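You operate a simulated robot arm through the tools that you are given. There is no shell and no other tool.

The job below is to be done with a simulated robot arm. You get a single attempt, and the scene is never put back.

## Task
Drain the cloudy tub, then refill it with clear water from the hose.
Fine: To its line or a little over. Drain and tap closed, hose back in its holder.

It is judged by the outcome, as a careful person would: the job done as asked, and still so three seconds after it is handed in. It fails if anything else is knocked over, pushed out of place, dropped, spilled or broken.

## Robot
A 6-joint arm with a three-finger gripper, fixed in place. Base frame: the origin is at the foot of the arm, x ahead of it, y to its left, z up. Units: mm, degrees, N and s.
Its first joint turns from -166.0 to 166.0 degrees. Payload 4.89 kg.
The TCP is the grasp point between the finger pads, 30 mm short of the fingertips. In the tool frame z runs along the fingers and y along their closing line. Largest opening 164 mm; the body of the gripper starts 125 mm behind the TCP.
Orientation is that of the tool frame in the base frame, as [roll, pitch, yaw] about the fixed x, y, z axes, in that order (R = Rz(yaw) Ry(pitch) Rx(roll)). With the fingers straight down and closing along the base's y, the tool's x points along the base's -x, its y along +y and its z along -z.

## Interface
- The arm moves only by the tool nudge_tool. Its argument "motion" is a list that holds one entry, the list of rows, each a list of 7 numbers: the shift along the tool's x, y, z in mm, then the turn, a rotation vector about the tool's x, y, z in degrees, then the finger opening in mm, from 0 to 164. In form: [[[tx, ty, tz, rx, ry, rz, claw], ...]]. A call has 1 to 20 rows; each row is the pose to reach, as a shift and turn from the pose commanded when the call began, along the tool's axes at that moment. Rows are played at 5 a second. More than 50 mm and 8.6 degrees between two rows, or a gripper value outside its range, and nothing of the call is played. Where a pose cannot be reached the arm comes as near as it can. A force on the tool above 40 N (or 10 N above the force at the start of the call, whichever is more), or a blocked arm, ends the call early, and 0.2 s more pass. Each finger travels about 108 mm/s and halts on what it meets, pressing with about 23 N; the grip force reading is that of the motor and also rises with nothing between the fingers. The clock runs only during rows and for 0.2 s after the last one: add rows that repeat a pose to give the fingers time. It gives the time, the measured TCP pose, the force on the tool (base axes), the opening and the grip force at its end, in the units of the frame above (readings bear some noise), with the torque about the TCP (base axes, N m) and any sound that the robot's microphone picked up.
- Cameras (640 x 400 px; columns grow to the right, rows downward): "scene" is fixed at [219.1, -501.9, 1628.4]; the picture's right is [0.56, -0.83, 0.00], its down [-0.73, -0.49, -0.47] and it looks along [0.39, 0.26, -0.88] (base axes); focal length 214 px, centre (320, 200). "wrist" rides on the gripper at [76, -2, -152] in the tool frame; the picture's right is [0.02, 1.00, 0.00], its down [-0.88, 0.02, -0.47] and it looks along [-0.47, 0.01, 0.88] (tool axes); focal length 247 px, centre (320, 200). There is no depth. A picture from a camera that has moved, and an enlarged one, comes with that camera's place and axes in the base frame and with its lens.
- camera(camera): a new picture of that camera. The clock stands still meanwhile.
- raise_lower(by): slides the trunk up (or, below 0, down) by that many mm; the arm rides with it, the base frame stays. It gives what a move gives, with no picture.
- zoom(camera, box): a new picture of the part [left, top, right, bottom] of that camera's present view, enlarged. The clock stands still meanwhile.
- job_done(): hands the job in; it is judged then, once.

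Nothing tells you positions but the pictures and the camera data. Unless the task says otherwise, let go and move clear before handing in.

The tools are called after "Call:" as name(argument=value, ...) on one line, values as JSON. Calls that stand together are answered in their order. nudge_tool: Moves the arm, as the interface text tells. Its arguments: {"type":"object","properties":{"motion":{"type":"array"}},"required":["motion"]} The other tools are called the same way: raise_lower (by) slides the trunk up or down; camera (camera) takes a picture; zoom (camera, box) takes an enlarged picture of a part of a camera's view; job_done () hands the job in.

At the start:

```text
time_s: 0.0
tool_pos: [463.2, -229.9, 1279.6]
tool_rot: [179.9, 0.1, -180.0]
contact_force: [0.7, 0.3, -0.1]
moment: [-0.01, 0.01, 0.0]
width: 163.9
grasp_force: 0.1
trunk travel left (down, up): [-225.0, 165.0]
```

scene: 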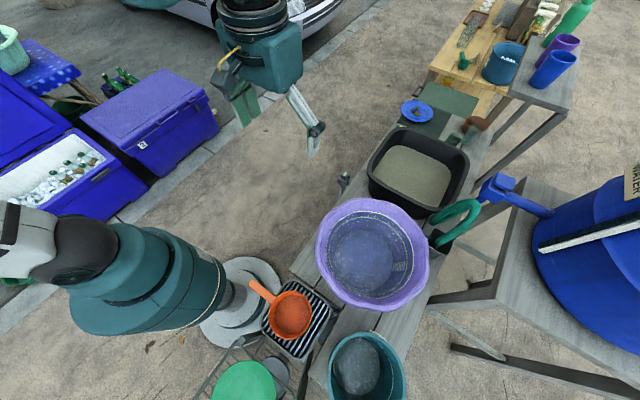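
wrist: 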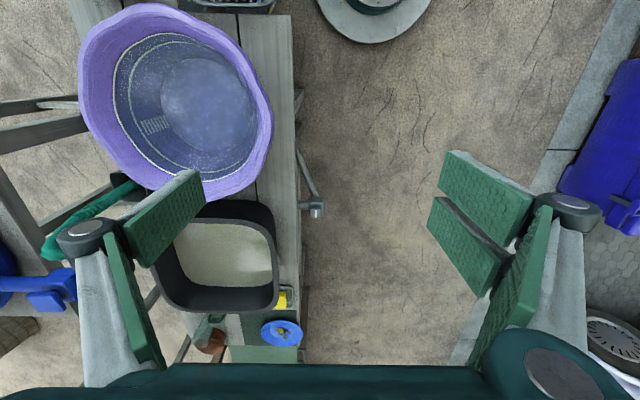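

I see a purple tub with cloudy water on a bench, a green hose hooked near a blue tap/barrel, and other items around. I'll take enlarged pictures to understand the tub, drain, hose and tap.

Call:
zoom(camera="scene", box=[300, 180, 460, 320])

Call:
zoom(camera="scene", box=[410, 150, 640, 310])

Call:
zoom(camera="wrist", box=[0, 140, 340, 360])

Call:
zoom(camera="wrist", box=[60, 0, 340, 210])

```text
2.86 times, centred on (380, 250) of scene
camera zoom: at [219.1, -501.9, 1628.4], right [0.56, -0.83, 0.0], down [-0.73, -0.49, -0.47], along [0.39, 0.26, -0.88], focal length 613 px, centre (149, 57)
```

zoom: 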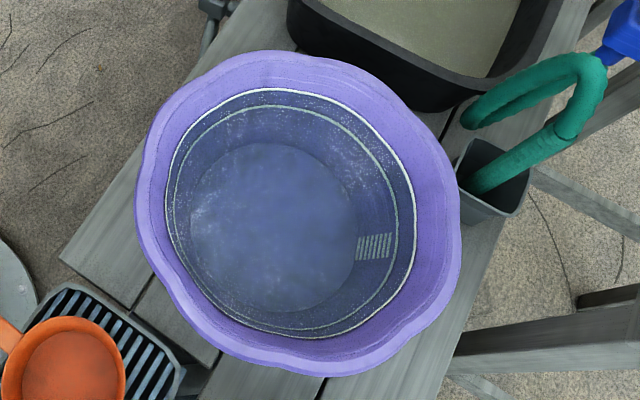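

```text
2.50 times, centred on (525, 230) of scene
camera zoom: at [219.1, -501.9, 1628.4], right [0.56, -0.83, 0.0], down [-0.73, -0.49, -0.47], along [0.39, 0.26, -0.88], focal length 536 px, centre (-192, 125)
```

zoom: 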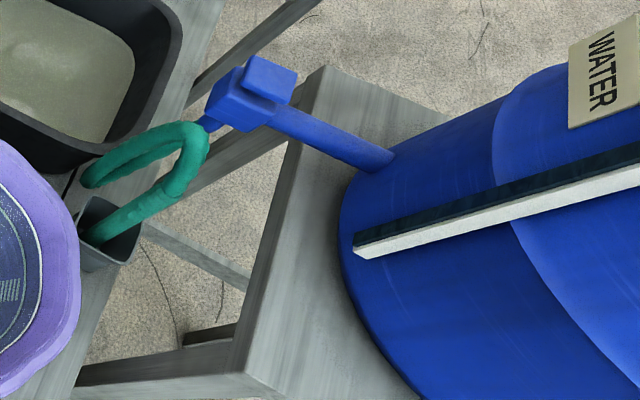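

```text
1.82 times, centred on (170, 250) of wrist
camera zoom: at [386.4, -232.5, 1431.4], right [-0.02, 1.0, 0.0], down [0.88, 0.02, 0.47], along [0.47, 0.01, -0.88], focal length 449 px, centre (593, 109)
```

zoom: 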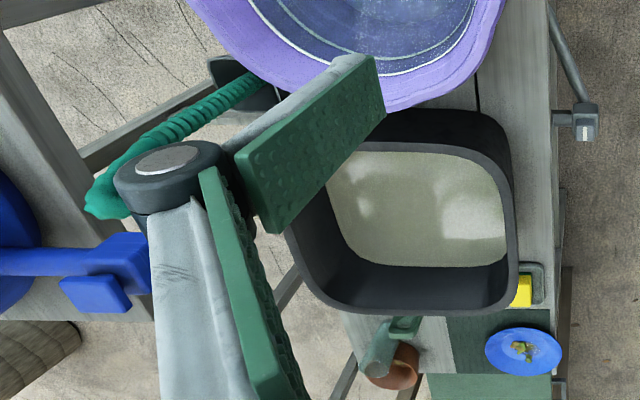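

```text
1.90 times, centred on (200, 105) of wrist
camera zoom: at [386.4, -232.5, 1431.4], right [-0.02, 1.0, 0.0], down [0.88, 0.02, 0.47], along [0.47, 0.01, -0.88], focal length 470 px, centre (549, 381)
```

zoom: 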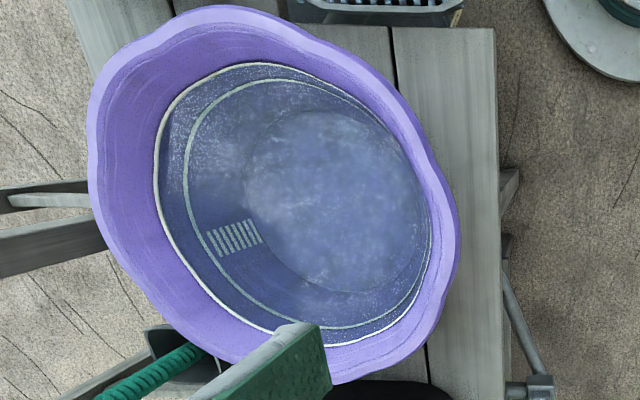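

The tub is around (540,-570), with the hose end standing in a grey holder cup on its far side and a blue tap on the barrel behind. I'll first move the camera for better views of the tub, drain and tap.

Call:
nudge_tool(motion=[[[0, -50, 0, 0, 0, 0, 164], [0, -100, 0, 0, 0, 0, 164], [0, -150, 0, 0, 0, 0, 164], [0, -200, 0, 0, 0, 0, 164], [0, -200, 0, 0, 0, 8, 164], [0, -200, 0, 0, 0, 16, 164], [0, -200, 0, 0, 0, 24, 164], [0, -200, 0, 0, 0, 32, 164], [0, -200, 0, 0, 0, 40, 164]]])

Call:
camera(camera="wrist")

Call:
camera(camera="scene")

```text
time_s: 2.0
tool_pos: [464.0, -429.5, 1278.7]
tool_rot: [-180.0, 0.0, 139.9]
contact_force: [-0.1, 0.4, 0.2]
moment: [0.02, 0.0, 0.03]
width: 164.0
grasp_force: 0.1
trunk travel left (down, up): [-225.0, 165.0]
```

```text
taken
camera wrist: at [403.8, -382.3, 1430.3], right [0.63, 0.78, 0.0], down [0.69, -0.55, 0.47], along [0.37, -0.3, -0.88], focal length 247 px, centre (320, 200)
```

wrist: 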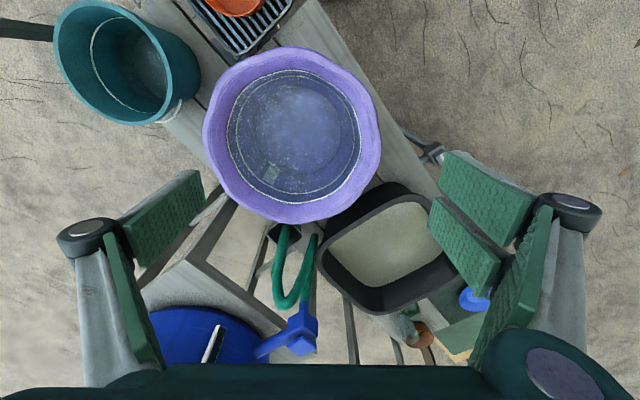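

```text
taken
```

scene: 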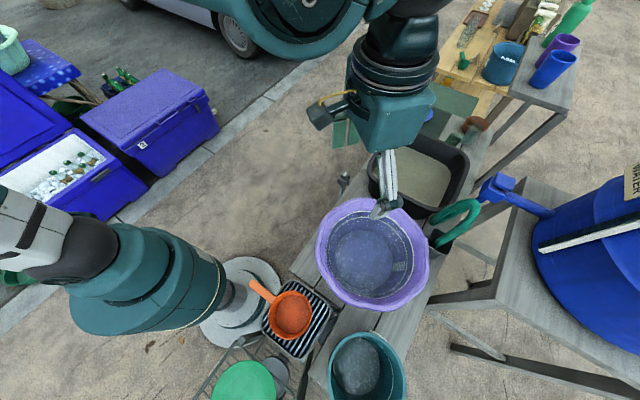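

The tub rim centre is about (488,-537) at z≈860, radius ≈205, with a grate (probably the drain) on its inner wall facing the hose. I'll take close-ups from here.

Call:
zoom(camera="wrist", box=[190, 30, 450, 200])

Call:
zoom(camera="wrist", box=[200, 190, 360, 370])

Call:
zoom(camera="wrist", box=[380, 100, 500, 190])

```text
2.35 times, centred on (320, 115) of wrist
camera zoom: at [403.8, -382.3, 1430.3], right [0.63, 0.78, 0.0], down [0.69, -0.55, 0.47], along [0.37, -0.3, -0.88], focal length 581 px, centre (320, 400)
```

zoom: 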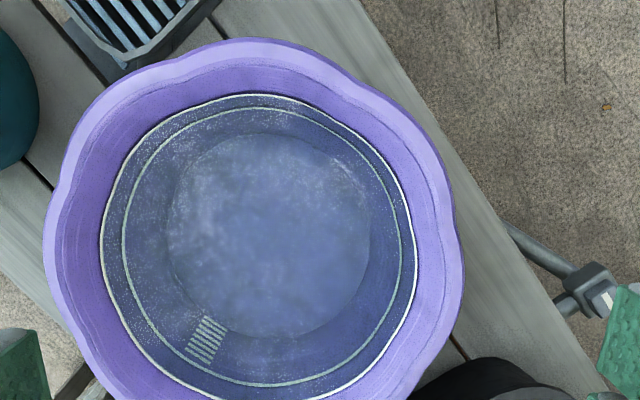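

```text
2.22 times, centred on (280, 280) of wrist
camera zoom: at [403.8, -382.3, 1430.3], right [0.63, 0.78, 0.0], down [0.69, -0.55, 0.47], along [0.37, -0.3, -0.88], focal length 549 px, centre (409, 22)
```

zoom: 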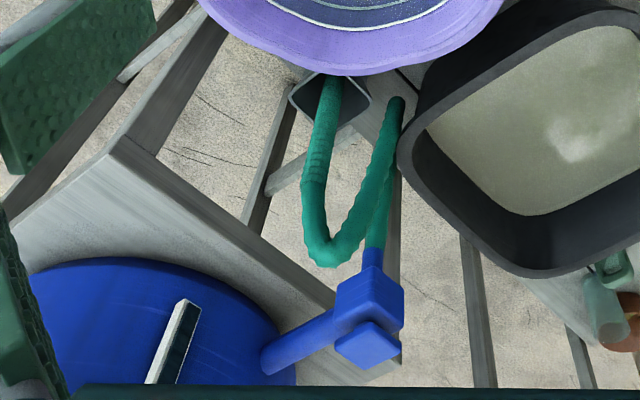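

```text
4.44 times, centred on (440, 145) of wrist
camera zoom: at [403.8, -382.3, 1430.3], right [0.63, 0.78, 0.0], down [0.69, -0.55, 0.47], along [0.37, -0.3, -0.88], focal length 1098 px, centre (-213, 444)
```

zoom: 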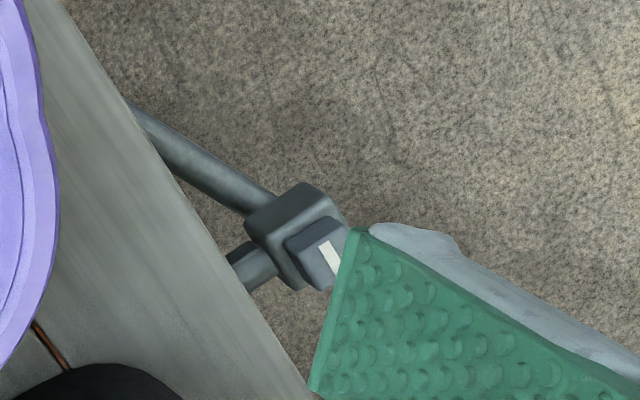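

The grey fitting at the bench edge around (895,-234,540) looks like the drain pipe's valve with a white mark, similar to the blue tap. I'll move closer to inspect it.

Call:
nudge_tool(motion=[[[-7, 33, 29, 0, 0, 0, 164], [-14, 66, 58, 0, 0, 0, 164], [-21, 98, 87, 0, 0, 0, 164], [-28, 131, 117, 0, 0, 0, 164], [-35, 164, 146, 0, 0, 0, 164], [-41, 197, 175, 0, 0, 0, 164], [-48, 230, 204, 0, 0, 0, 164], [-55, 262, 233, 0, 0, 0, 164], [-62, 295, 262, 0, 0, 0, 164], [-69, 328, 292, 0, 0, 0, 164], [-76, 361, 321, 0, 0, 0, 164], [-83, 393, 350, 0, 0, 0, 164], [-90, 426, 379, 0, 0, 0, 164]]])

Call:
camera(camera="wrist")

Call:
camera(camera="scene")

```text
time_s: 4.8
tool_pos: [811.1, -163.2, 901.5]
tool_rot: [-179.9, 0.0, 140.0]
contact_force: [-1.1, -1.2, 0.4]
moment: [0.08, -0.2, 0.01]
width: 163.9
grasp_force: 0.0
trunk travel left (down, up): [-225.0, 165.0]
```

```text
taken
camera wrist: at [750.1, -115.2, 1052.5], right [0.63, 0.78, 0.0], down [0.69, -0.55, 0.47], along [0.37, -0.3, -0.88], focal length 247 px, centre (320, 200)
```

wrist: 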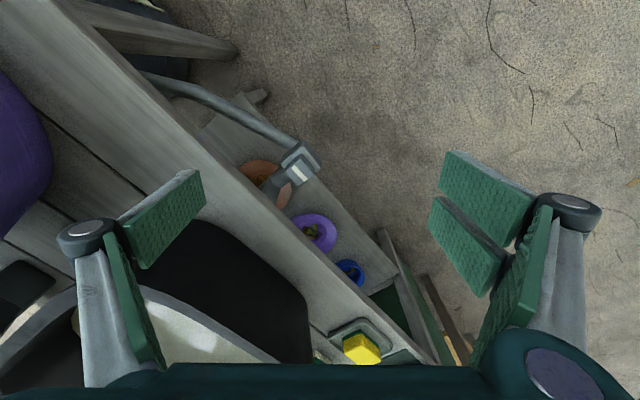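

```text
taken
```

scene: 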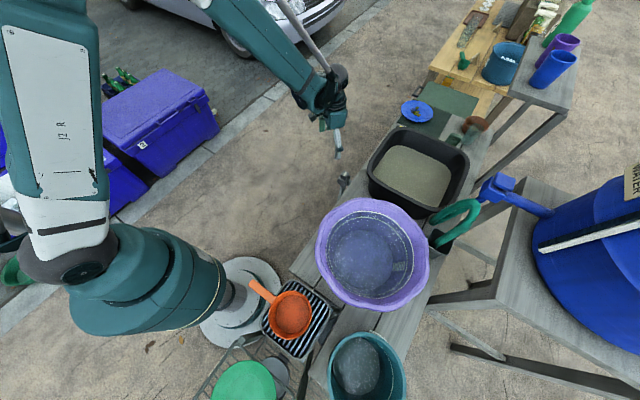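

Call:
zoom(camera="wrist", box=[130, 60, 350, 220])

Call:
zoom(camera="wrist", box=[255, 130, 345, 200])

```text
2.50 times, centred on (240, 140) of wrist
camera zoom: at [750.1, -115.2, 1052.5], right [0.63, 0.78, 0.0], down [0.69, -0.55, 0.47], along [0.37, -0.3, -0.88], focal length 617 px, centre (520, 350)
```

zoom: 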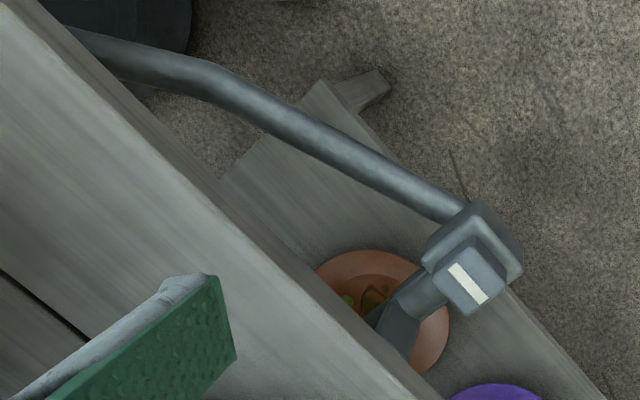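

```text
5.71 times, centred on (300, 165) of wrist
camera zoom: at [750.1, -115.2, 1052.5], right [0.63, 0.78, 0.0], down [0.69, -0.55, 0.47], along [0.37, -0.3, -0.88], focal length 1411 px, centre (434, 400)
```

zoom: 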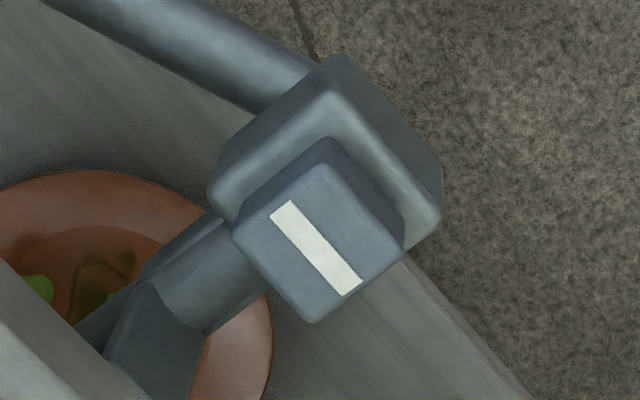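

The drain valve at about (845,-245,634) has a square knob with a white mark, lying along the base's x. I'll go nearer above it to measure it and the bench edge.

Call:
nudge_tool(motion=[[[-17, -6, 25, 0, 0, 0, 130], [-33, -13, 50, 0, 0, 0, 110], [-50, -19, 75, 0, 0, 0, 90], [-66, -26, 100, 0, 0, 0, 80], [-66, -26, 100, 0, 0, 0, 80]]])

Call:
camera(camera="wrist")

Call:
zoom(camera="wrist", box=[240, 60, 400, 200])

```text
time_s: 6.0
tool_pos: [842.8, -224.9, 799.8]
tool_rot: [179.9, 0.0, 140.0]
contact_force: [0.5, -0.3, -0.5]
moment: [0.02, 0.05, 0.01]
width: 80.2
grasp_force: 0.1
trunk travel left (down, up): [-225.0, 165.0]
```

```text
taken
camera wrist: at [783.2, -177.1, 951.6], right [0.63, 0.78, 0.0], down [0.69, -0.55, 0.47], along [0.37, -0.3, -0.88], focal length 247 px, centre (320, 200)
```

wrist: 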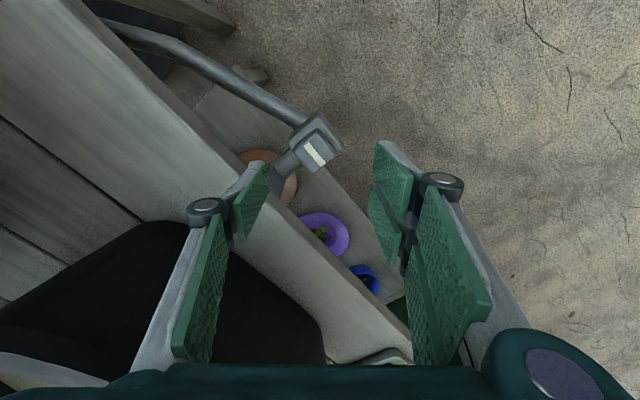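

```text
2.86 times, centred on (320, 130) of wrist
camera zoom: at [783.2, -177.1, 951.6], right [0.63, 0.78, 0.0], down [0.69, -0.55, 0.47], along [0.37, -0.3, -0.88], focal length 706 px, centre (320, 400)
```

zoom: 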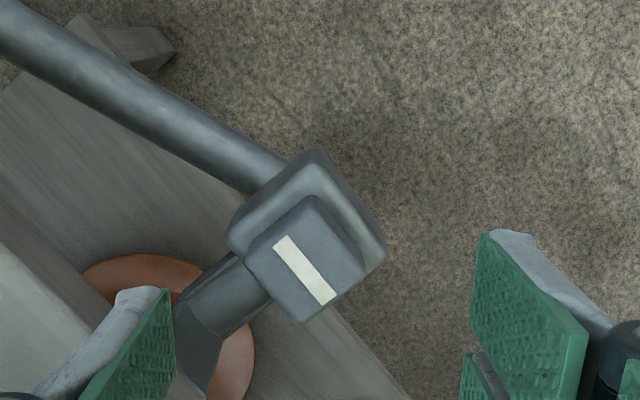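

The knob top is at about (851,-241,667), roughly 38 mm square. I'll square the gripper up above it (fingers closing along base y) and check alignment before descending.

Call:
nudge_tool(motion=[[[-4, -2, 0, 0, 0, -8, 70], [-8, -3, 0, 0, 0, -16, 66], [-12, -5, 0, 0, 0, -24, 66], [-16, -7, 0, 0, 0, -32, 66], [-16, -7, 0, 0, 0, -40, 66], [-16, -7, 40, 0, 0, -40, 66], [-16, -7, 70, 0, 0, -40, 66], [-16, -7, 70, 0, 0, -40, 66]]])

Call:
camera(camera="wrist")

Call:
zoom(camera="wrist", box=[220, 60, 420, 220])

```text
time_s: 7.8
tool_pos: [849.9, -238.9, 731.8]
tool_rot: [-179.9, 0.0, 179.9]
contact_force: [0.5, -0.5, -0.6]
moment: [0.05, 0.06, -0.04]
width: 66.2
grasp_force: 0.0
trunk travel left (down, up): [-225.0, 165.0]
```

```text
taken
camera wrist: at [771.6, -240.8, 883.1], right [-0.02, 1.0, 0.0], down [0.88, 0.02, 0.47], along [0.47, 0.01, -0.88], focal length 247 px, centre (320, 200)
```

wrist: 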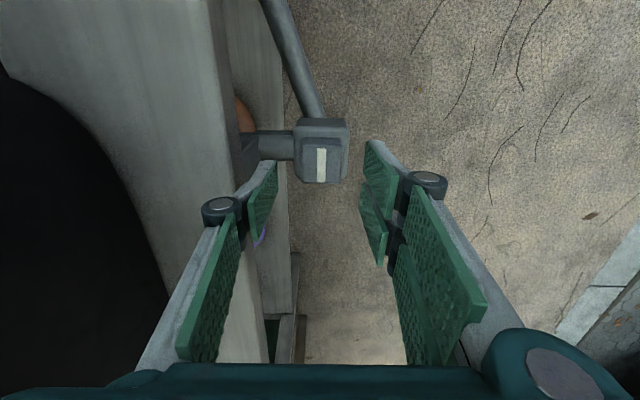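

```text
2.50 times, centred on (320, 140) of wrist
camera zoom: at [771.6, -240.8, 883.1], right [-0.02, 1.0, 0.0], down [0.88, 0.02, 0.47], along [0.47, 0.01, -0.88], focal length 617 px, centre (320, 350)
```

zoom: 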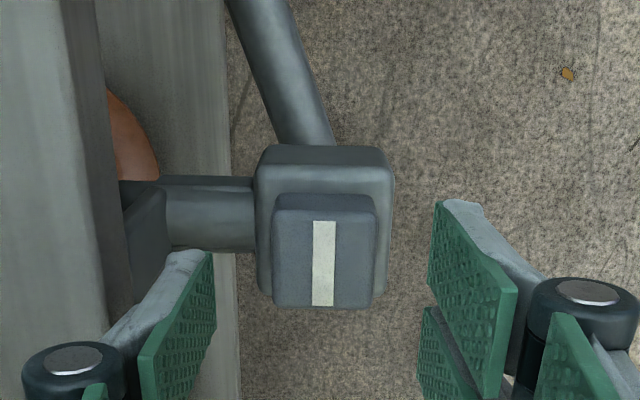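

Knob is centred between the fingers (top z≈667, body top z≈643). I'll descend to TCP z≈680, and close on the knob.

Call:
nudge_tool(motion=[[[0, 0, 26, 0, 0, 0, 66], [0, 0, 52, 0, 0, 0, 66], [0, 0, 52, 0, 0, 0, 50], [0, 0, 52, 0, 0, 0, 34], [0, 0, 52, 0, 0, 0, 34]]])

Call:
camera(camera="wrist")

```text
time_s: 9.0
tool_pos: [848.0, -237.9, 677.5]
tool_rot: [179.9, 0.0, -179.9]
contact_force: [-7.1, 18.2, -4.8]
moment: [0.51, 0.0, 0.02]
width: 37.9
grasp_force: 45.1
trunk travel left (down, up): [-225.0, 165.0]
```

```text
taken
camera wrist: at [771.7, -239.7, 829.5], right [-0.02, 1.0, 0.0], down [0.88, 0.02, 0.47], along [0.47, 0.01, -0.88], focal length 247 px, centre (320, 200)
```

wrist: 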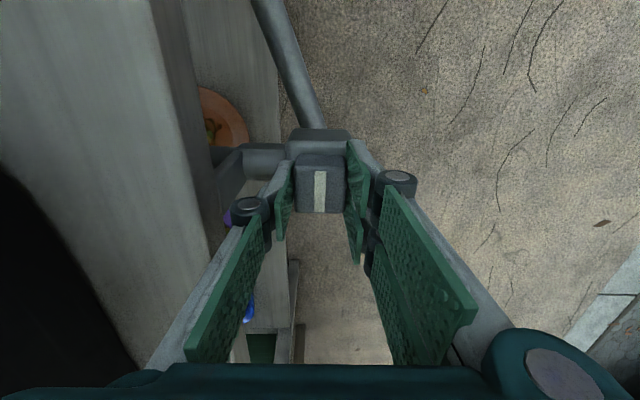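

I've got the knob (38 mm). I'll try turning it counter-clockwise seen from above, watching force and torque.

Call:
nudge_tool(motion=[[[0, 1, 0, 0, 0, -5, 34], [0, 1, 0, 0, 0, -12, 34], [0, 1, 0, 0, 0, -20, 34], [0, 1, 0, 0, 0, -20, 34]]])

Call:
zoom(camera="wrist", box=[220, 60, 420, 220])

```text
time_s: 10.0
tool_pos: [848.8, -238.9, 678.2]
tool_rot: [-180.0, 0.0, -159.9]
contact_force: [-1.8, 15.4, -22.5]
moment: [0.19, -0.19, 0.02]
width: 37.7
grasp_force: 45.3
trunk travel left (down, up): [-225.0, 165.0]
```

```text
2.50 times, centred on (320, 140) of wrist
camera zoom: at [776.9, -266.1, 829.5], right [-0.36, 0.93, 0.0], down [0.82, 0.32, 0.47], along [0.44, 0.17, -0.88], focal length 617 px, centre (320, 350)
```

zoom: 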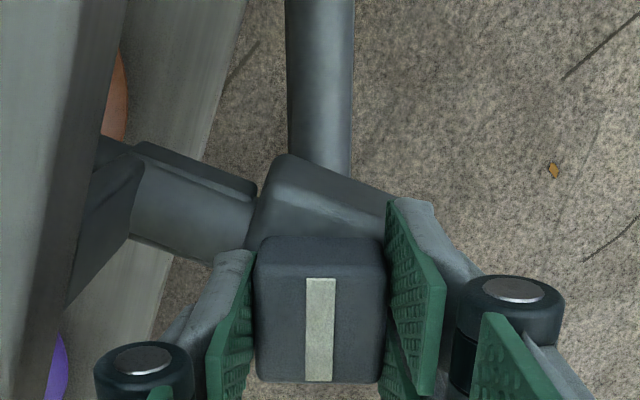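

The knob turns with the gripper. I'll continue towards 90°.

Call:
nudge_tool(motion=[[[0, 0, 0, 0, 0, -8, 34], [0, 0, 0, 0, 0, -16, 34], [0, 0, 0, 0, 0, -24, 34], [0, 0, 0, 0, 0, -32, 34], [0, 0, 0, 0, 0, -40, 34], [0, 0, 0, 0, 0, -40, 34]]])

Call:
camera(camera="wrist")

Call:
camera(camera="scene")

```text
time_s: 11.4
tool_pos: [848.5, -239.2, 679.2]
tool_rot: [180.0, 0.0, -119.9]
contact_force: [26.4, 12.0, -5.8]
moment: [0.09, -0.76, -0.02]
width: 38.0
grasp_force: 45.3
trunk travel left (down, up): [-225.0, 165.0]
```

```text
taken
camera wrist: at [811.8, -306.0, 829.5], right [-0.88, 0.48, 0.0], down [0.42, 0.77, 0.47], along [0.23, 0.41, -0.88], focal length 247 px, centre (320, 200)
```

wrist: 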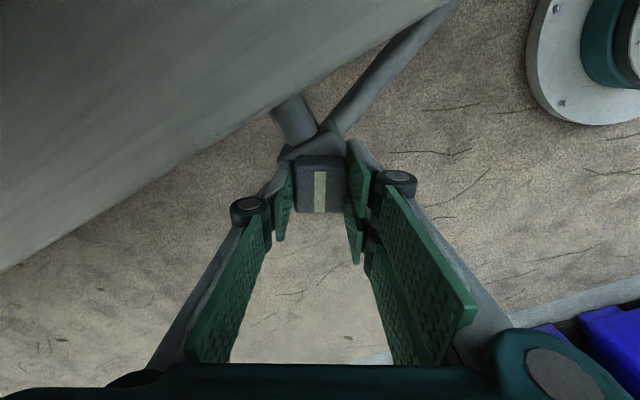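

```text
taken
```

scene: 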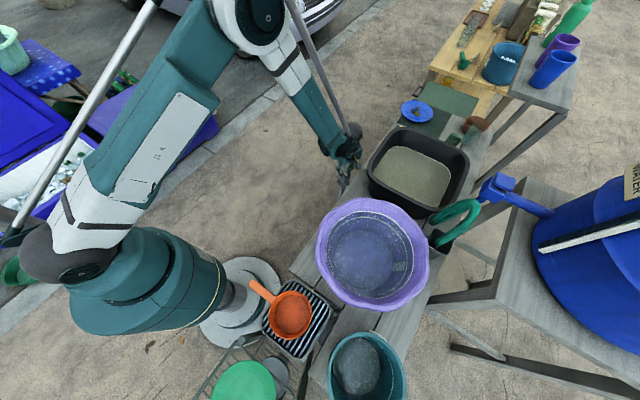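

Turned 60° smoothly; I'll finish the quarter turn and look for a stop.

Call:
nudge_tool(motion=[[[-1, -2, 0, 0, 0, -8, 34], [-1, -2, 0, 0, 0, -16, 34], [-1, -2, 0, 0, 0, -24, 34], [-1, -2, 0, 0, 0, -30, 34], [-1, -2, 0, 0, 0, -30, 34], [-1, -2, 0, 0, 0, -30, 34]]])

Call:
camera(camera="wrist")

Call:
zoom(camera="scene", box=[300, 180, 460, 320])

```text
time_s: 12.8
tool_pos: [849.5, -240.9, 679.6]
tool_rot: [179.8, 0.0, -90.0]
contact_force: [-28.8, -3.3, -21.0]
moment: [-0.19, 0.62, -1.87]
width: 41.6
grasp_force: 44.7
trunk travel left (down, up): [-225.0, 165.0]
```

```text
taken
camera wrist: at [850.8, -317.6, 830.4], right [-1.0, -0.02, 0.0], down [-0.02, 0.88, 0.47], along [-0.01, 0.47, -0.88], focal length 247 px, centre (320, 200)
```

wrist: 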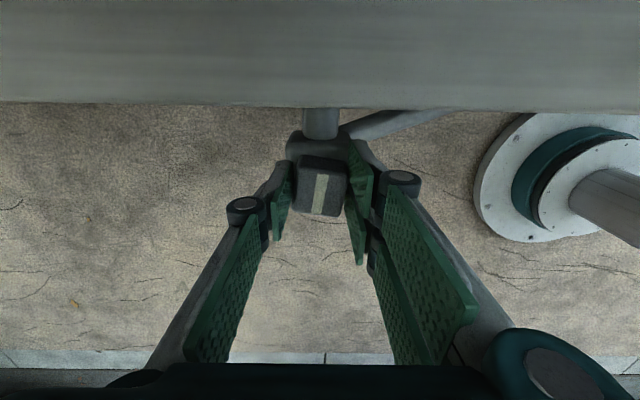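

```text
2.86 times, centred on (380, 250) of scene
camera zoom: at [219.1, -501.9, 1628.4], right [0.56, -0.83, 0.0], down [-0.73, -0.49, -0.47], along [0.39, 0.26, -0.88], focal length 613 px, centre (149, 57)
```

zoom: 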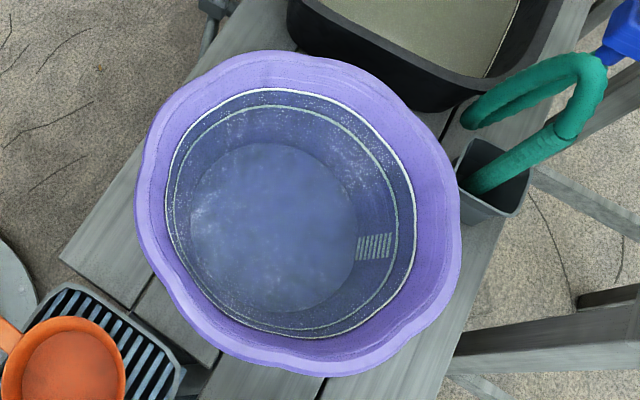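

The knob met a stop near 80° of turn. I'll ease off the twist, and wait to see whether the tub is draining.

Call:
nudge_tool(motion=[[[0, 0, 0, 0, 0, 6, 34], [0, 0, 0, 0, 0, 7, 34], [0, 0, 0, 0, 0, 7, 34], [0, 0, 0, 0, 0, 7, 34], [0, 0, 0, 0, 0, 7, 34], [0, 0, 0, 0, 0, 7, 34], [0, 0, 0, 0, 0, 7, 34], [0, 0, 0, 0, 0, 7, 34], [0, 0, 0, 0, 0, 7, 34], [0, 0, 0, 0, 0, 7, 34], [0, 0, 0, 0, 0, 7, 34], [0, 0, 0, 0, 0, 7, 34], [0, 0, 0, 0, 0, 7, 34], [0, 0, 0, 0, 0, 7, 34], [0, 0, 0, 0, 0, 7, 34]]])

Call:
camera(camera="wrist")

Call:
zoom(camera="scene", box=[300, 180, 460, 320])

```text
time_s: 13.9
tool_pos: [849.2, -241.5, 679.1]
tool_rot: [179.9, 0.0, -97.2]
contact_force: [-2.8, -2.2, 1.3]
moment: [-0.59, 0.29, -0.92]
width: 38.4
grasp_force: 44.5
trunk travel left (down, up): [-225.0, 165.0]
stopped in row 5: the force on the tool passed its limit at 46 N (the readings are from after the stop); the commanded pose is now the measured one
```

```text
taken
camera wrist: at [841.1, -317.1, 830.9], right [-0.99, 0.1, 0.0], down [0.09, 0.88, 0.47], along [0.05, 0.47, -0.88], focal length 247 px, centre (320, 200)
```

wrist: 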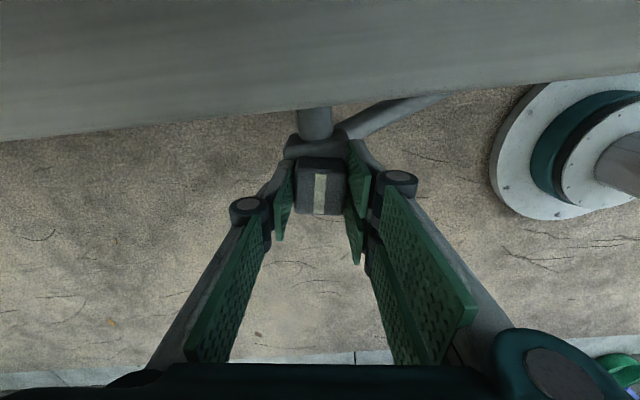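

```text
2.86 times, centred on (380, 250) of scene
camera zoom: at [219.1, -501.9, 1628.4], right [0.56, -0.83, 0.0], down [-0.73, -0.49, -0.47], along [0.39, 0.26, -0.88], focal length 613 px, centre (149, 57)
```

zoom: 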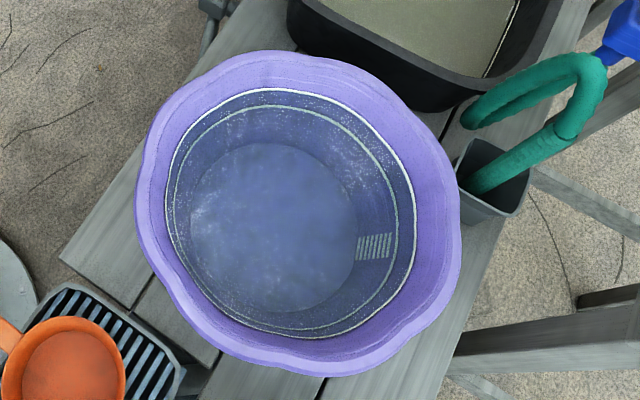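

The knob is now aligned with the fingers about 83° from its start, no obvious change in water yet. I'll release, rise, and wait to see if the level falls.

Call:
nudge_tool(motion=[[[0, 0, 0, 0, 0, 0, 60], [0, 0, 0, 0, 0, 0, 66], [0, 0, -30, 0, 0, 0, 66], [0, 0, -60, 0, 0, 0, 66], [0, 0, -60, 0, 0, 0, 66], [0, 0, -60, 0, 0, 0, 66], [0, 0, -60, 0, 0, 0, 66], [0, 0, -60, 0, 0, 0, 66], [0, 0, -60, 0, 0, 0, 66], [0, 0, -60, 0, 0, 0, 66], [0, 0, -60, 0, 0, 0, 66], [0, 0, -60, 0, 0, 0, 66], [0, 0, -60, 0, 0, 0, 66], [0, 0, -60, 0, 0, 0, 66], [0, 0, -60, 0, 0, 0, 66], [0, 0, -60, 0, 0, 0, 66], [0, 0, -60, 0, 0, 0, 66], [0, 0, -60, 0, 0, 0, 66], [0, 0, -60, 0, 0, 0, 66], [0, 0, -60, 0, 0, 0, 66]]])

Call:
camera(camera="wrist")

Call:
zoom(camera="scene", box=[300, 180, 460, 320])

```text
time_s: 18.1
tool_pos: [850.7, -243.0, 739.4]
tool_rot: [180.0, -0.1, -97.1]
contact_force: [0.6, 0.0, 0.9]
moment: [-0.03, 0.0, 0.02]
width: 65.8
grasp_force: 0.0
trunk travel left (down, up): [-225.0, 165.0]
```

```text
taken
camera wrist: at [842.4, -318.6, 890.5], right [-0.99, 0.1, 0.0], down [0.09, 0.88, 0.47], along [0.05, 0.47, -0.88], focal length 247 px, centre (320, 200)
```

wrist: 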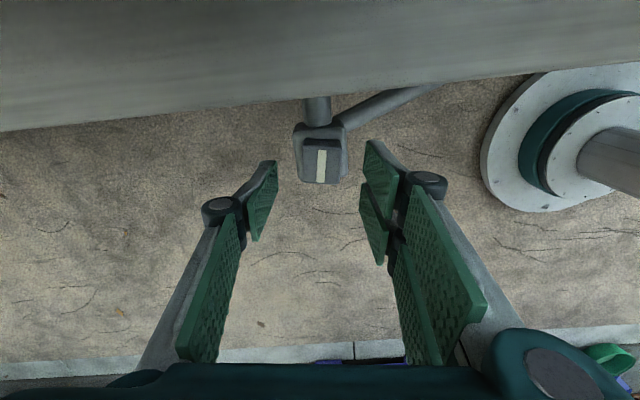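

```text
2.86 times, centred on (380, 250) of scene
camera zoom: at [219.1, -501.9, 1628.4], right [0.56, -0.83, 0.0], down [-0.73, -0.49, -0.47], along [0.39, 0.26, -0.88], focal length 613 px, centre (149, 57)
```

zoom: 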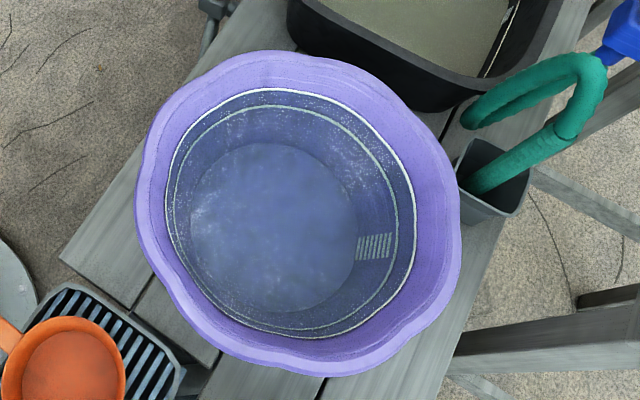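

A pale line has appeared on the black basin's wall: its murky water is sinking, so this valve drains the black basin, which is the opaque, cloudy one. I'll look at both vessels closely.

Call:
zoom(camera="scene", box=[350, 110, 490, 220])

Call:
zoom(camera="scene", box=[310, 190, 440, 315])

Call:
camera(camera="scene")

```text
3.64 times, centred on (420, 165) of scene
camera zoom: at [219.1, -501.9, 1628.4], right [0.56, -0.83, 0.0], down [-0.73, -0.49, -0.47], along [0.39, 0.26, -0.88], focal length 780 px, centre (-44, 327)
```

zoom: 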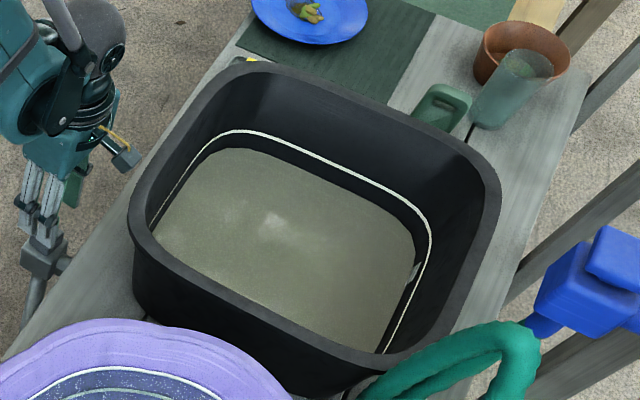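

```text
3.20 times, centred on (375, 252) of scene
camera zoom: at [219.1, -501.9, 1628.4], right [0.56, -0.83, 0.0], down [-0.73, -0.49, -0.47], along [0.39, 0.26, -0.88], focal length 686 px, centre (144, 32)
```

zoom: 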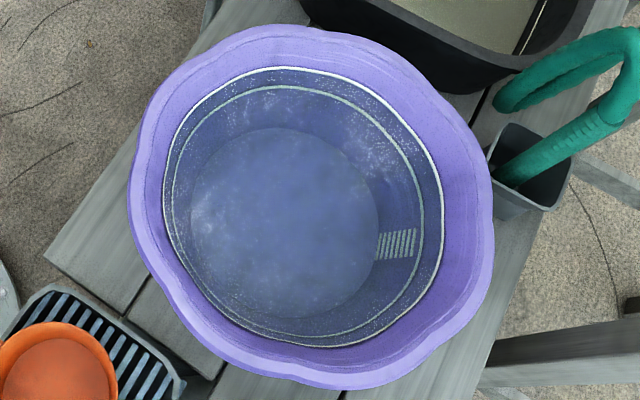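

```text
taken
```

scene: 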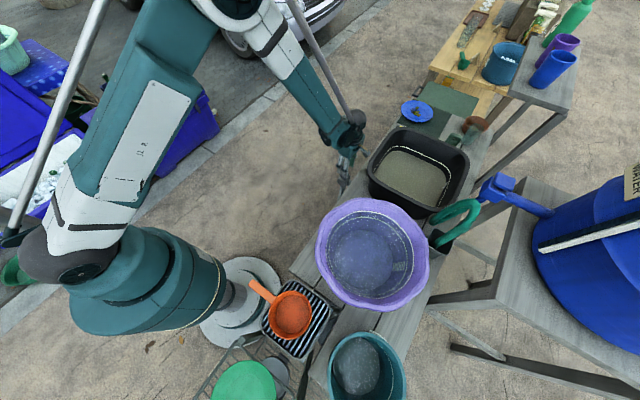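

The black basin is confirmed as the draining cloudy tub, with a fill line now exposed. While it empties I'll raise the arm and look at the hose, its holder cup (~(690,-754,817)) and the blue tap (~(814,-766,1050)).

Call:
nudge_tool(motion=[[[0, 0, -46, 0, 0, 8, 66], [0, 0, -93, 0, 0, 16, 66], [0, 0, -139, 0, 0, 24, 66], [0, 0, -186, 0, 0, 32, 66], [0, 0, -232, 0, 0, 40, 66], [0, 0, -279, 0, 0, 48, 66], [0, 0, -325, 0, 0, 56, 66], [0, 0, -372, 0, 0, 64, 66], [0, 0, -418, 0, 0, 72, 66], [0, 0, -465, 0, 0, 80, 66], [0, 0, -511, 0, 0, 88, 66], [42, 14, -511, 0, 0, 95, 66], [83, 27, -511, 0, 0, 102, 66], [125, 41, -511, 0, 0, 109, 66], [166, 55, -511, 0, 0, 116, 66], [208, 68, -511, 0, 0, 123, 66], [250, 82, -511, 0, 0, 130, 66], [291, 96, -511, 0, 0, 137, 66], [333, 110, -511, 0, 0, 144, 66]]])

Call:
camera(camera="wrist")

Call:
camera(camera="scene")

```text
time_s: 22.1
tool_pos: [701.5, -558.7, 1250.4]
tool_rot: [-180.0, 0.2, 118.8]
contact_force: [0.3, 0.3, -0.8]
moment: [-0.18, 0.07, 0.0]
width: 65.8
grasp_force: 0.1
trunk travel left (down, up): [-225.0, 165.0]
```

```text
taken
camera wrist: at [661.6, -492.5, 1401.6], right [0.87, 0.5, 0.0], down [0.44, -0.76, 0.47], along [0.24, -0.41, -0.88], focal length 247 px, centre (320, 200)
```

wrist: 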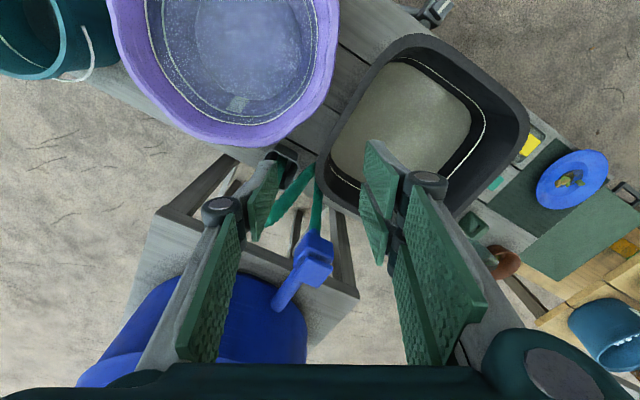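

```text
taken
```

scene: 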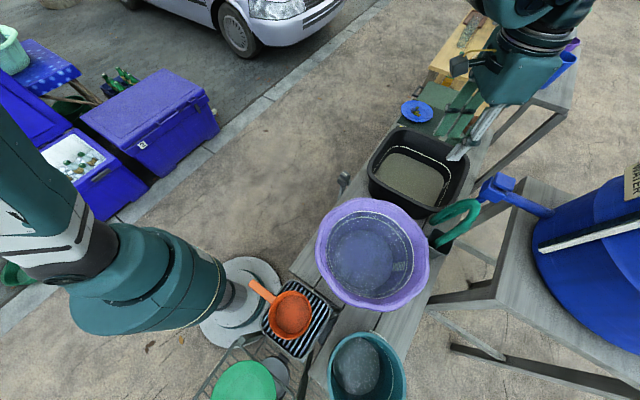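

Call:
nudge_tool(motion=[[[0, 0, 0, 0, 0, 0, 100], [0, 0, 0, 0, 0, 0, 140], [0, 0, 0, 0, 0, 0, 164], [0, 0, 0, 0, 0, 0, 164]]])

Call:
zoom(camera="wrist", box=[210, 140, 390, 320])

Call:
zoom(camera="scene", box=[420, 160, 560, 260])

```text
time_s: 23.1
tool_pos: [700.3, -559.4, 1250.5]
tool_rot: [-179.9, 0.0, 118.9]
contact_force: [-0.2, -0.5, 0.0]
moment: [-0.02, 0.0, 0.0]
width: 164.2
grasp_force: 0.1
trunk travel left (down, up): [-225.0, 165.0]
```

```text
2.22 times, centred on (300, 230) of wrist
camera zoom: at [661.1, -493.1, 1401.5], right [0.86, 0.5, 0.0], down [0.44, -0.76, 0.47], along [0.24, -0.41, -0.88], focal length 549 px, centre (364, 133)
```

zoom: 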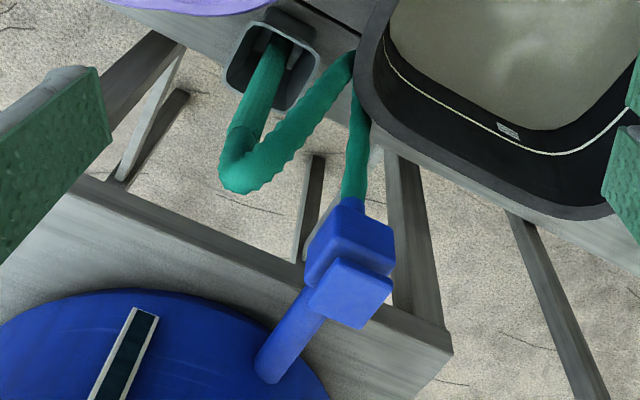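

```text
4.00 times, centred on (490, 210) of scene
camera zoom: at [219.1, -501.9, 1628.4], right [0.56, -0.83, 0.0], down [-0.73, -0.49, -0.47], along [0.39, 0.26, -0.88], focal length 858 px, centre (-360, 160)
```

zoom: 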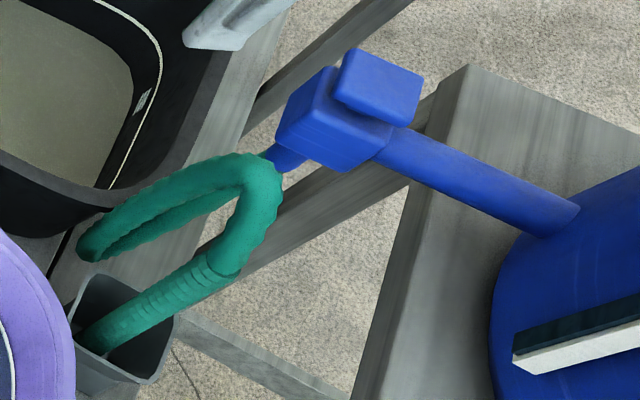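

The nozzle stands vertically in the grey cup near (690,-752), and the tap's square knob is on top at about (805,-760,1097). I'll test the reach above the tap with the tool down, staying high.

Call:
nudge_tool(motion=[[[-30, 0, 0, 0, 0, 0, 164], [-60, 0, 0, 0, 0, 0, 164], [-90, 0, 0, 0, 0, 0, 164], [-120, 0, 0, 0, 0, 0, 164], [-150, 0, 0, 0, 0, 0, 164], [-180, 0, 0, 0, 0, 0, 164], [-210, 0, 0, 0, 0, 0, 164], [-227, 0, 0, 0, 0, 0, 164]]])

Call:
camera(camera="wrist")

Call:
camera(camera="scene")

```text
time_s: 24.9
tool_pos: [810.6, -756.7, 1249.5]
tool_rot: [-179.9, 0.0, 118.9]
contact_force: [-0.2, -0.3, 0.8]
moment: [-0.01, -0.01, 0.01]
width: 163.8
grasp_force: 0.0
trunk travel left (down, up): [-225.0, 165.0]
```

```text
taken
camera wrist: at [771.9, -690.4, 1401.3], right [0.86, 0.5, 0.0], down [0.44, -0.76, 0.47], along [0.24, -0.41, -0.88], focal length 247 px, centre (320, 200)
```

wrist: 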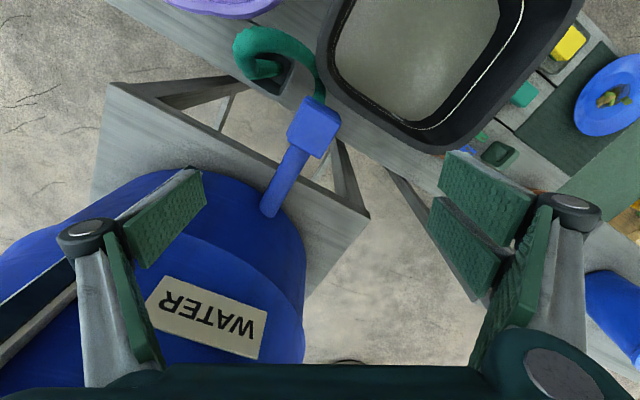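

```text
taken
```

scene: 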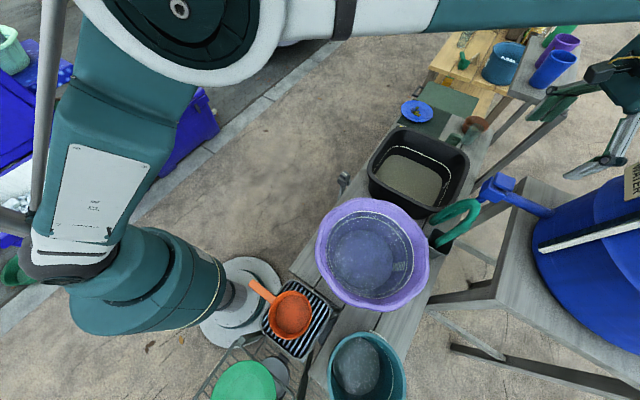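

Reach above the tap with the tool straight down works. Zooming in on the tap and hose from here.

Call:
zoom(camera="wrist", box=[220, 10, 380, 220])

Call:
zoom(camera="wrist", box=[300, 0, 600, 170])

Call:
zoom(camera="scene", box=[350, 110, 490, 220])

```text
1.90 times, centred on (300, 115) of wrist
camera zoom: at [771.9, -690.4, 1401.3], right [0.86, 0.5, 0.0], down [0.44, -0.76, 0.47], along [0.24, -0.41, -0.88], focal length 470 px, centre (358, 362)
```

zoom: 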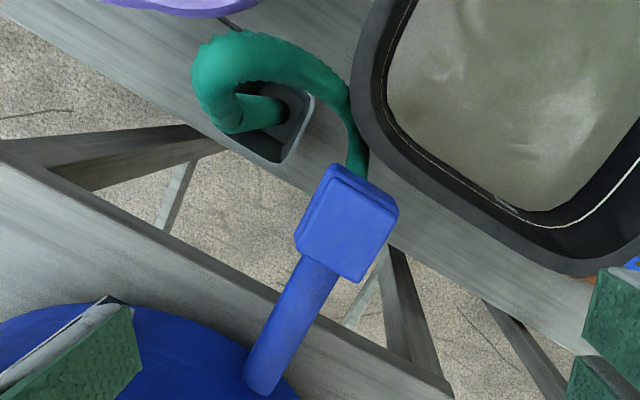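

```text
2.13 times, centred on (450, 85) of wrist
camera zoom: at [771.9, -690.4, 1401.3], right [0.86, 0.5, 0.0], down [0.44, -0.76, 0.47], along [0.24, -0.41, -0.88], focal length 527 px, centre (43, 445)
```

zoom: 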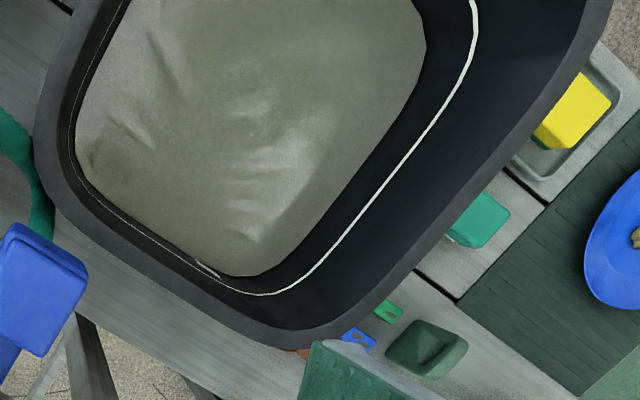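

```text
3.64 times, centred on (420, 165) of scene
camera zoom: at [219.1, -501.9, 1628.4], right [0.56, -0.83, 0.0], down [-0.73, -0.49, -0.47], along [0.39, 0.26, -0.88], focal length 780 px, centre (-44, 327)
```

zoom: 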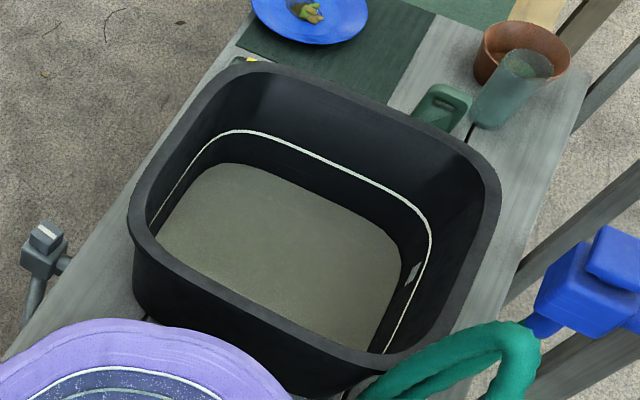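

The hose runs from the tap down to a low bend by the basin corner, then back up over an arch at about (690,-750,1000) and down as a nozzle into the cup. I'll turn the tool so its fingers straddle the arch plane and look from just above it.

Call:
nudge_tool(motion=[[[6, -9, 0, 0, 0, -8, 164], [12, -19, 0, 0, 0, -16, 164], [18, -28, 0, 0, 0, -24, 164], [23, -37, 0, 0, 0, -32, 164], [29, -47, 0, 0, 0, -40, 164], [35, -56, 0, 0, 0, -48, 164], [41, -65, 0, 0, 0, -56, 164], [47, -75, 0, 0, 0, -64, 164], [53, -84, 0, 0, 0, -72, 164], [58, -93, 0, 0, 0, -80, 164], [64, -102, 0, 0, 0, -88, 164], [64, -102, 50, 0, 0, -91, 140], [64, -102, 100, 0, 0, -91, 120], [64, -102, 120, 0, 0, -91, 100]]])

Call:
camera(camera="wrist")

Call:
camera(camera="scene")

```text
time_s: 27.9
tool_pos: [691.1, -748.9, 1130.6]
tool_rot: [-180.0, 0.0, -149.9]
contact_force: [0.4, -0.4, -1.0]
moment: [0.09, 0.07, 0.01]
width: 100.0
grasp_force: 0.1
trunk travel left (down, up): [-225.0, 165.0]
```

```text
taken
camera wrist: at [625.2, -789.0, 1282.1], right [-0.52, 0.86, 0.0], down [0.75, 0.46, 0.47], along [0.4, 0.24, -0.88], focal length 247 px, centre (320, 200)
```

wrist: 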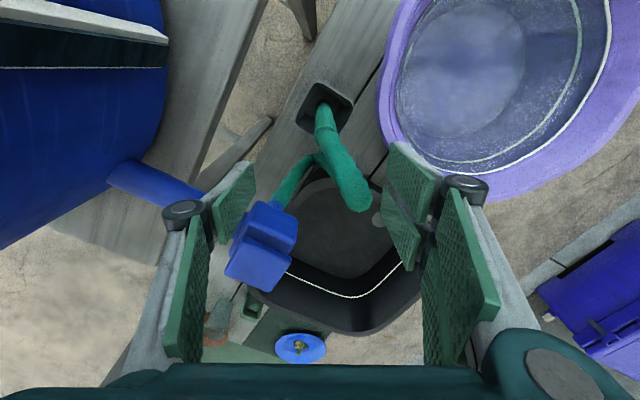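

```text
taken
```

scene: 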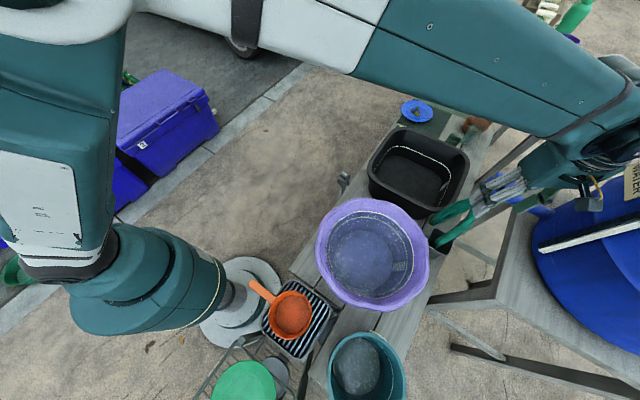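

The basin now looks nearly empty. Zooming on the hose, nozzle, and basin floor.

Call:
zoom(camera="wrist", box=[220, 70, 430, 230])

Call:
zoom(camera="scene", box=[350, 110, 490, 260])

Call:
zoom(camera="wrist", box=[220, 160, 440, 350])

```text
2.50 times, centred on (325, 150) of wrist
camera zoom: at [625.2, -789.0, 1282.1], right [-0.52, 0.86, 0.0], down [0.75, 0.46, 0.47], along [0.4, 0.24, -0.88], focal length 617 px, centre (308, 325)
```

zoom: 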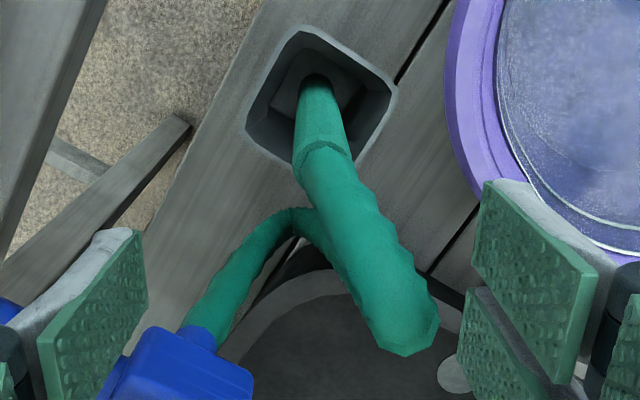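

```text
2.67 times, centred on (420, 185) of scene
camera zoom: at [219.1, -501.9, 1628.4], right [0.56, -0.83, 0.0], down [-0.73, -0.49, -0.47], along [0.39, 0.26, -0.88], focal length 572 px, centre (53, 240)
```

zoom: 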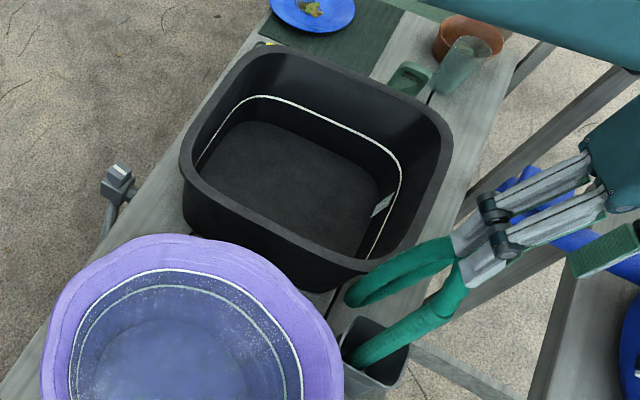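

```text
2.11 times, centred on (330, 255) of wrist
camera zoom: at [625.2, -789.0, 1282.1], right [-0.52, 0.86, 0.0], down [0.75, 0.46, 0.47], along [0.4, 0.24, -0.88], focal length 520 px, centre (299, 84)
```

zoom: 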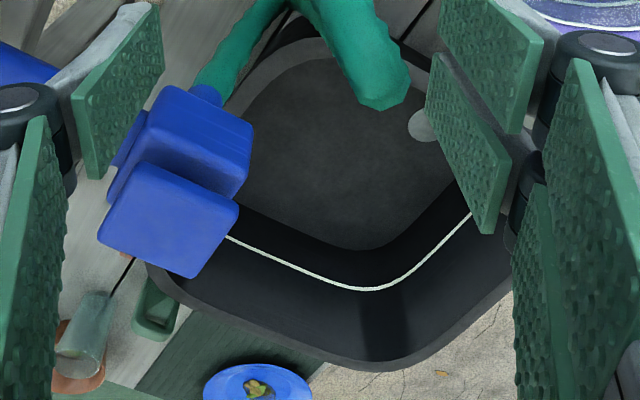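

The basin appears emptied to its dark floor. Next I'll go back to the drain valve, checking the basin on the way, and close it by reversing the turn.

Call:
nudge_tool(motion=[[[0, 0, -40, 0, 0, 0, 100], [0, 0, -80, 0, 0, 0, 100], [0, 0, -120, 0, 0, 0, 100], [-36, 33, -120, 0, 0, -5, 66], [-71, 65, -120, 0, 0, -10, 66], [-107, 98, -120, 0, 0, -14, 66], [-142, 130, -120, 0, 0, -19, 66], [-178, 163, -120, 0, 0, -24, 66], [-213, 195, -120, 0, 0, -29, 66], [-249, 228, -120, 0, 0, -34, 66], [-284, 260, -120, 0, 0, -38, 66], [-320, 293, -120, 0, 0, -43, 66], [-355, 325, -120, 0, 0, -48, 66], [-391, 358, -120, 0, 0, -53, 66]]])

Call:
camera(camera="wrist")

Call:
zoom(camera="scene", box=[350, 110, 490, 220])

```text
time_s: 30.9
tool_pos: [849.7, -246.2, 1250.8]
tool_rot: [180.0, 0.0, -97.0]
contact_force: [0.3, -1.9, -0.3]
moment: [0.24, -0.08, 0.0]
width: 66.0
grasp_force: 0.2
trunk travel left (down, up): [-225.0, 165.0]
```

```text
taken
camera wrist: at [842.0, -321.9, 1401.6], right [-0.99, 0.1, 0.0], down [0.09, 0.88, 0.47], along [0.05, 0.47, -0.88], focal length 247 px, centre (320, 200)
```

wrist: 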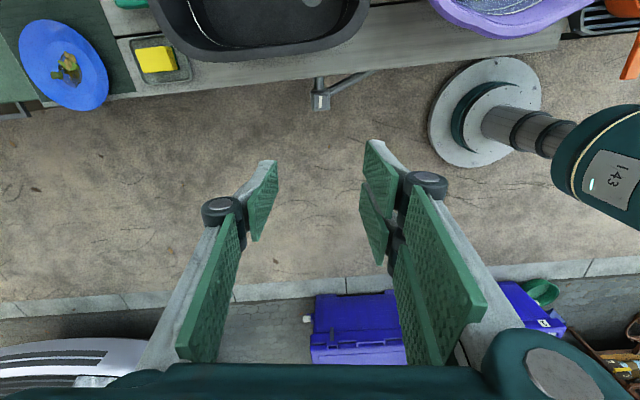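

```text
3.64 times, centred on (420, 165) of scene
camera zoom: at [219.1, -501.9, 1628.4], right [0.56, -0.83, 0.0], down [-0.73, -0.49, -0.47], along [0.39, 0.26, -0.88], focal length 780 px, centre (-44, 327)
```

zoom: 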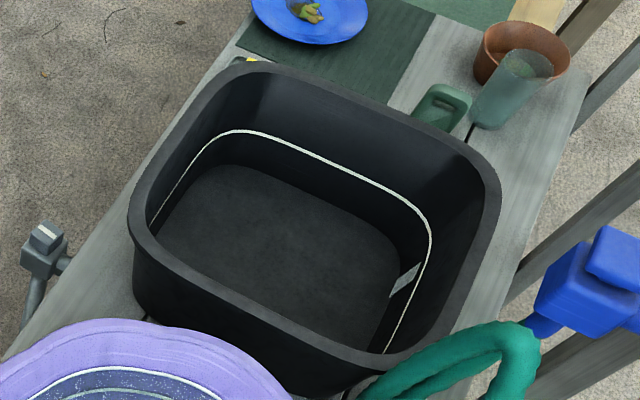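

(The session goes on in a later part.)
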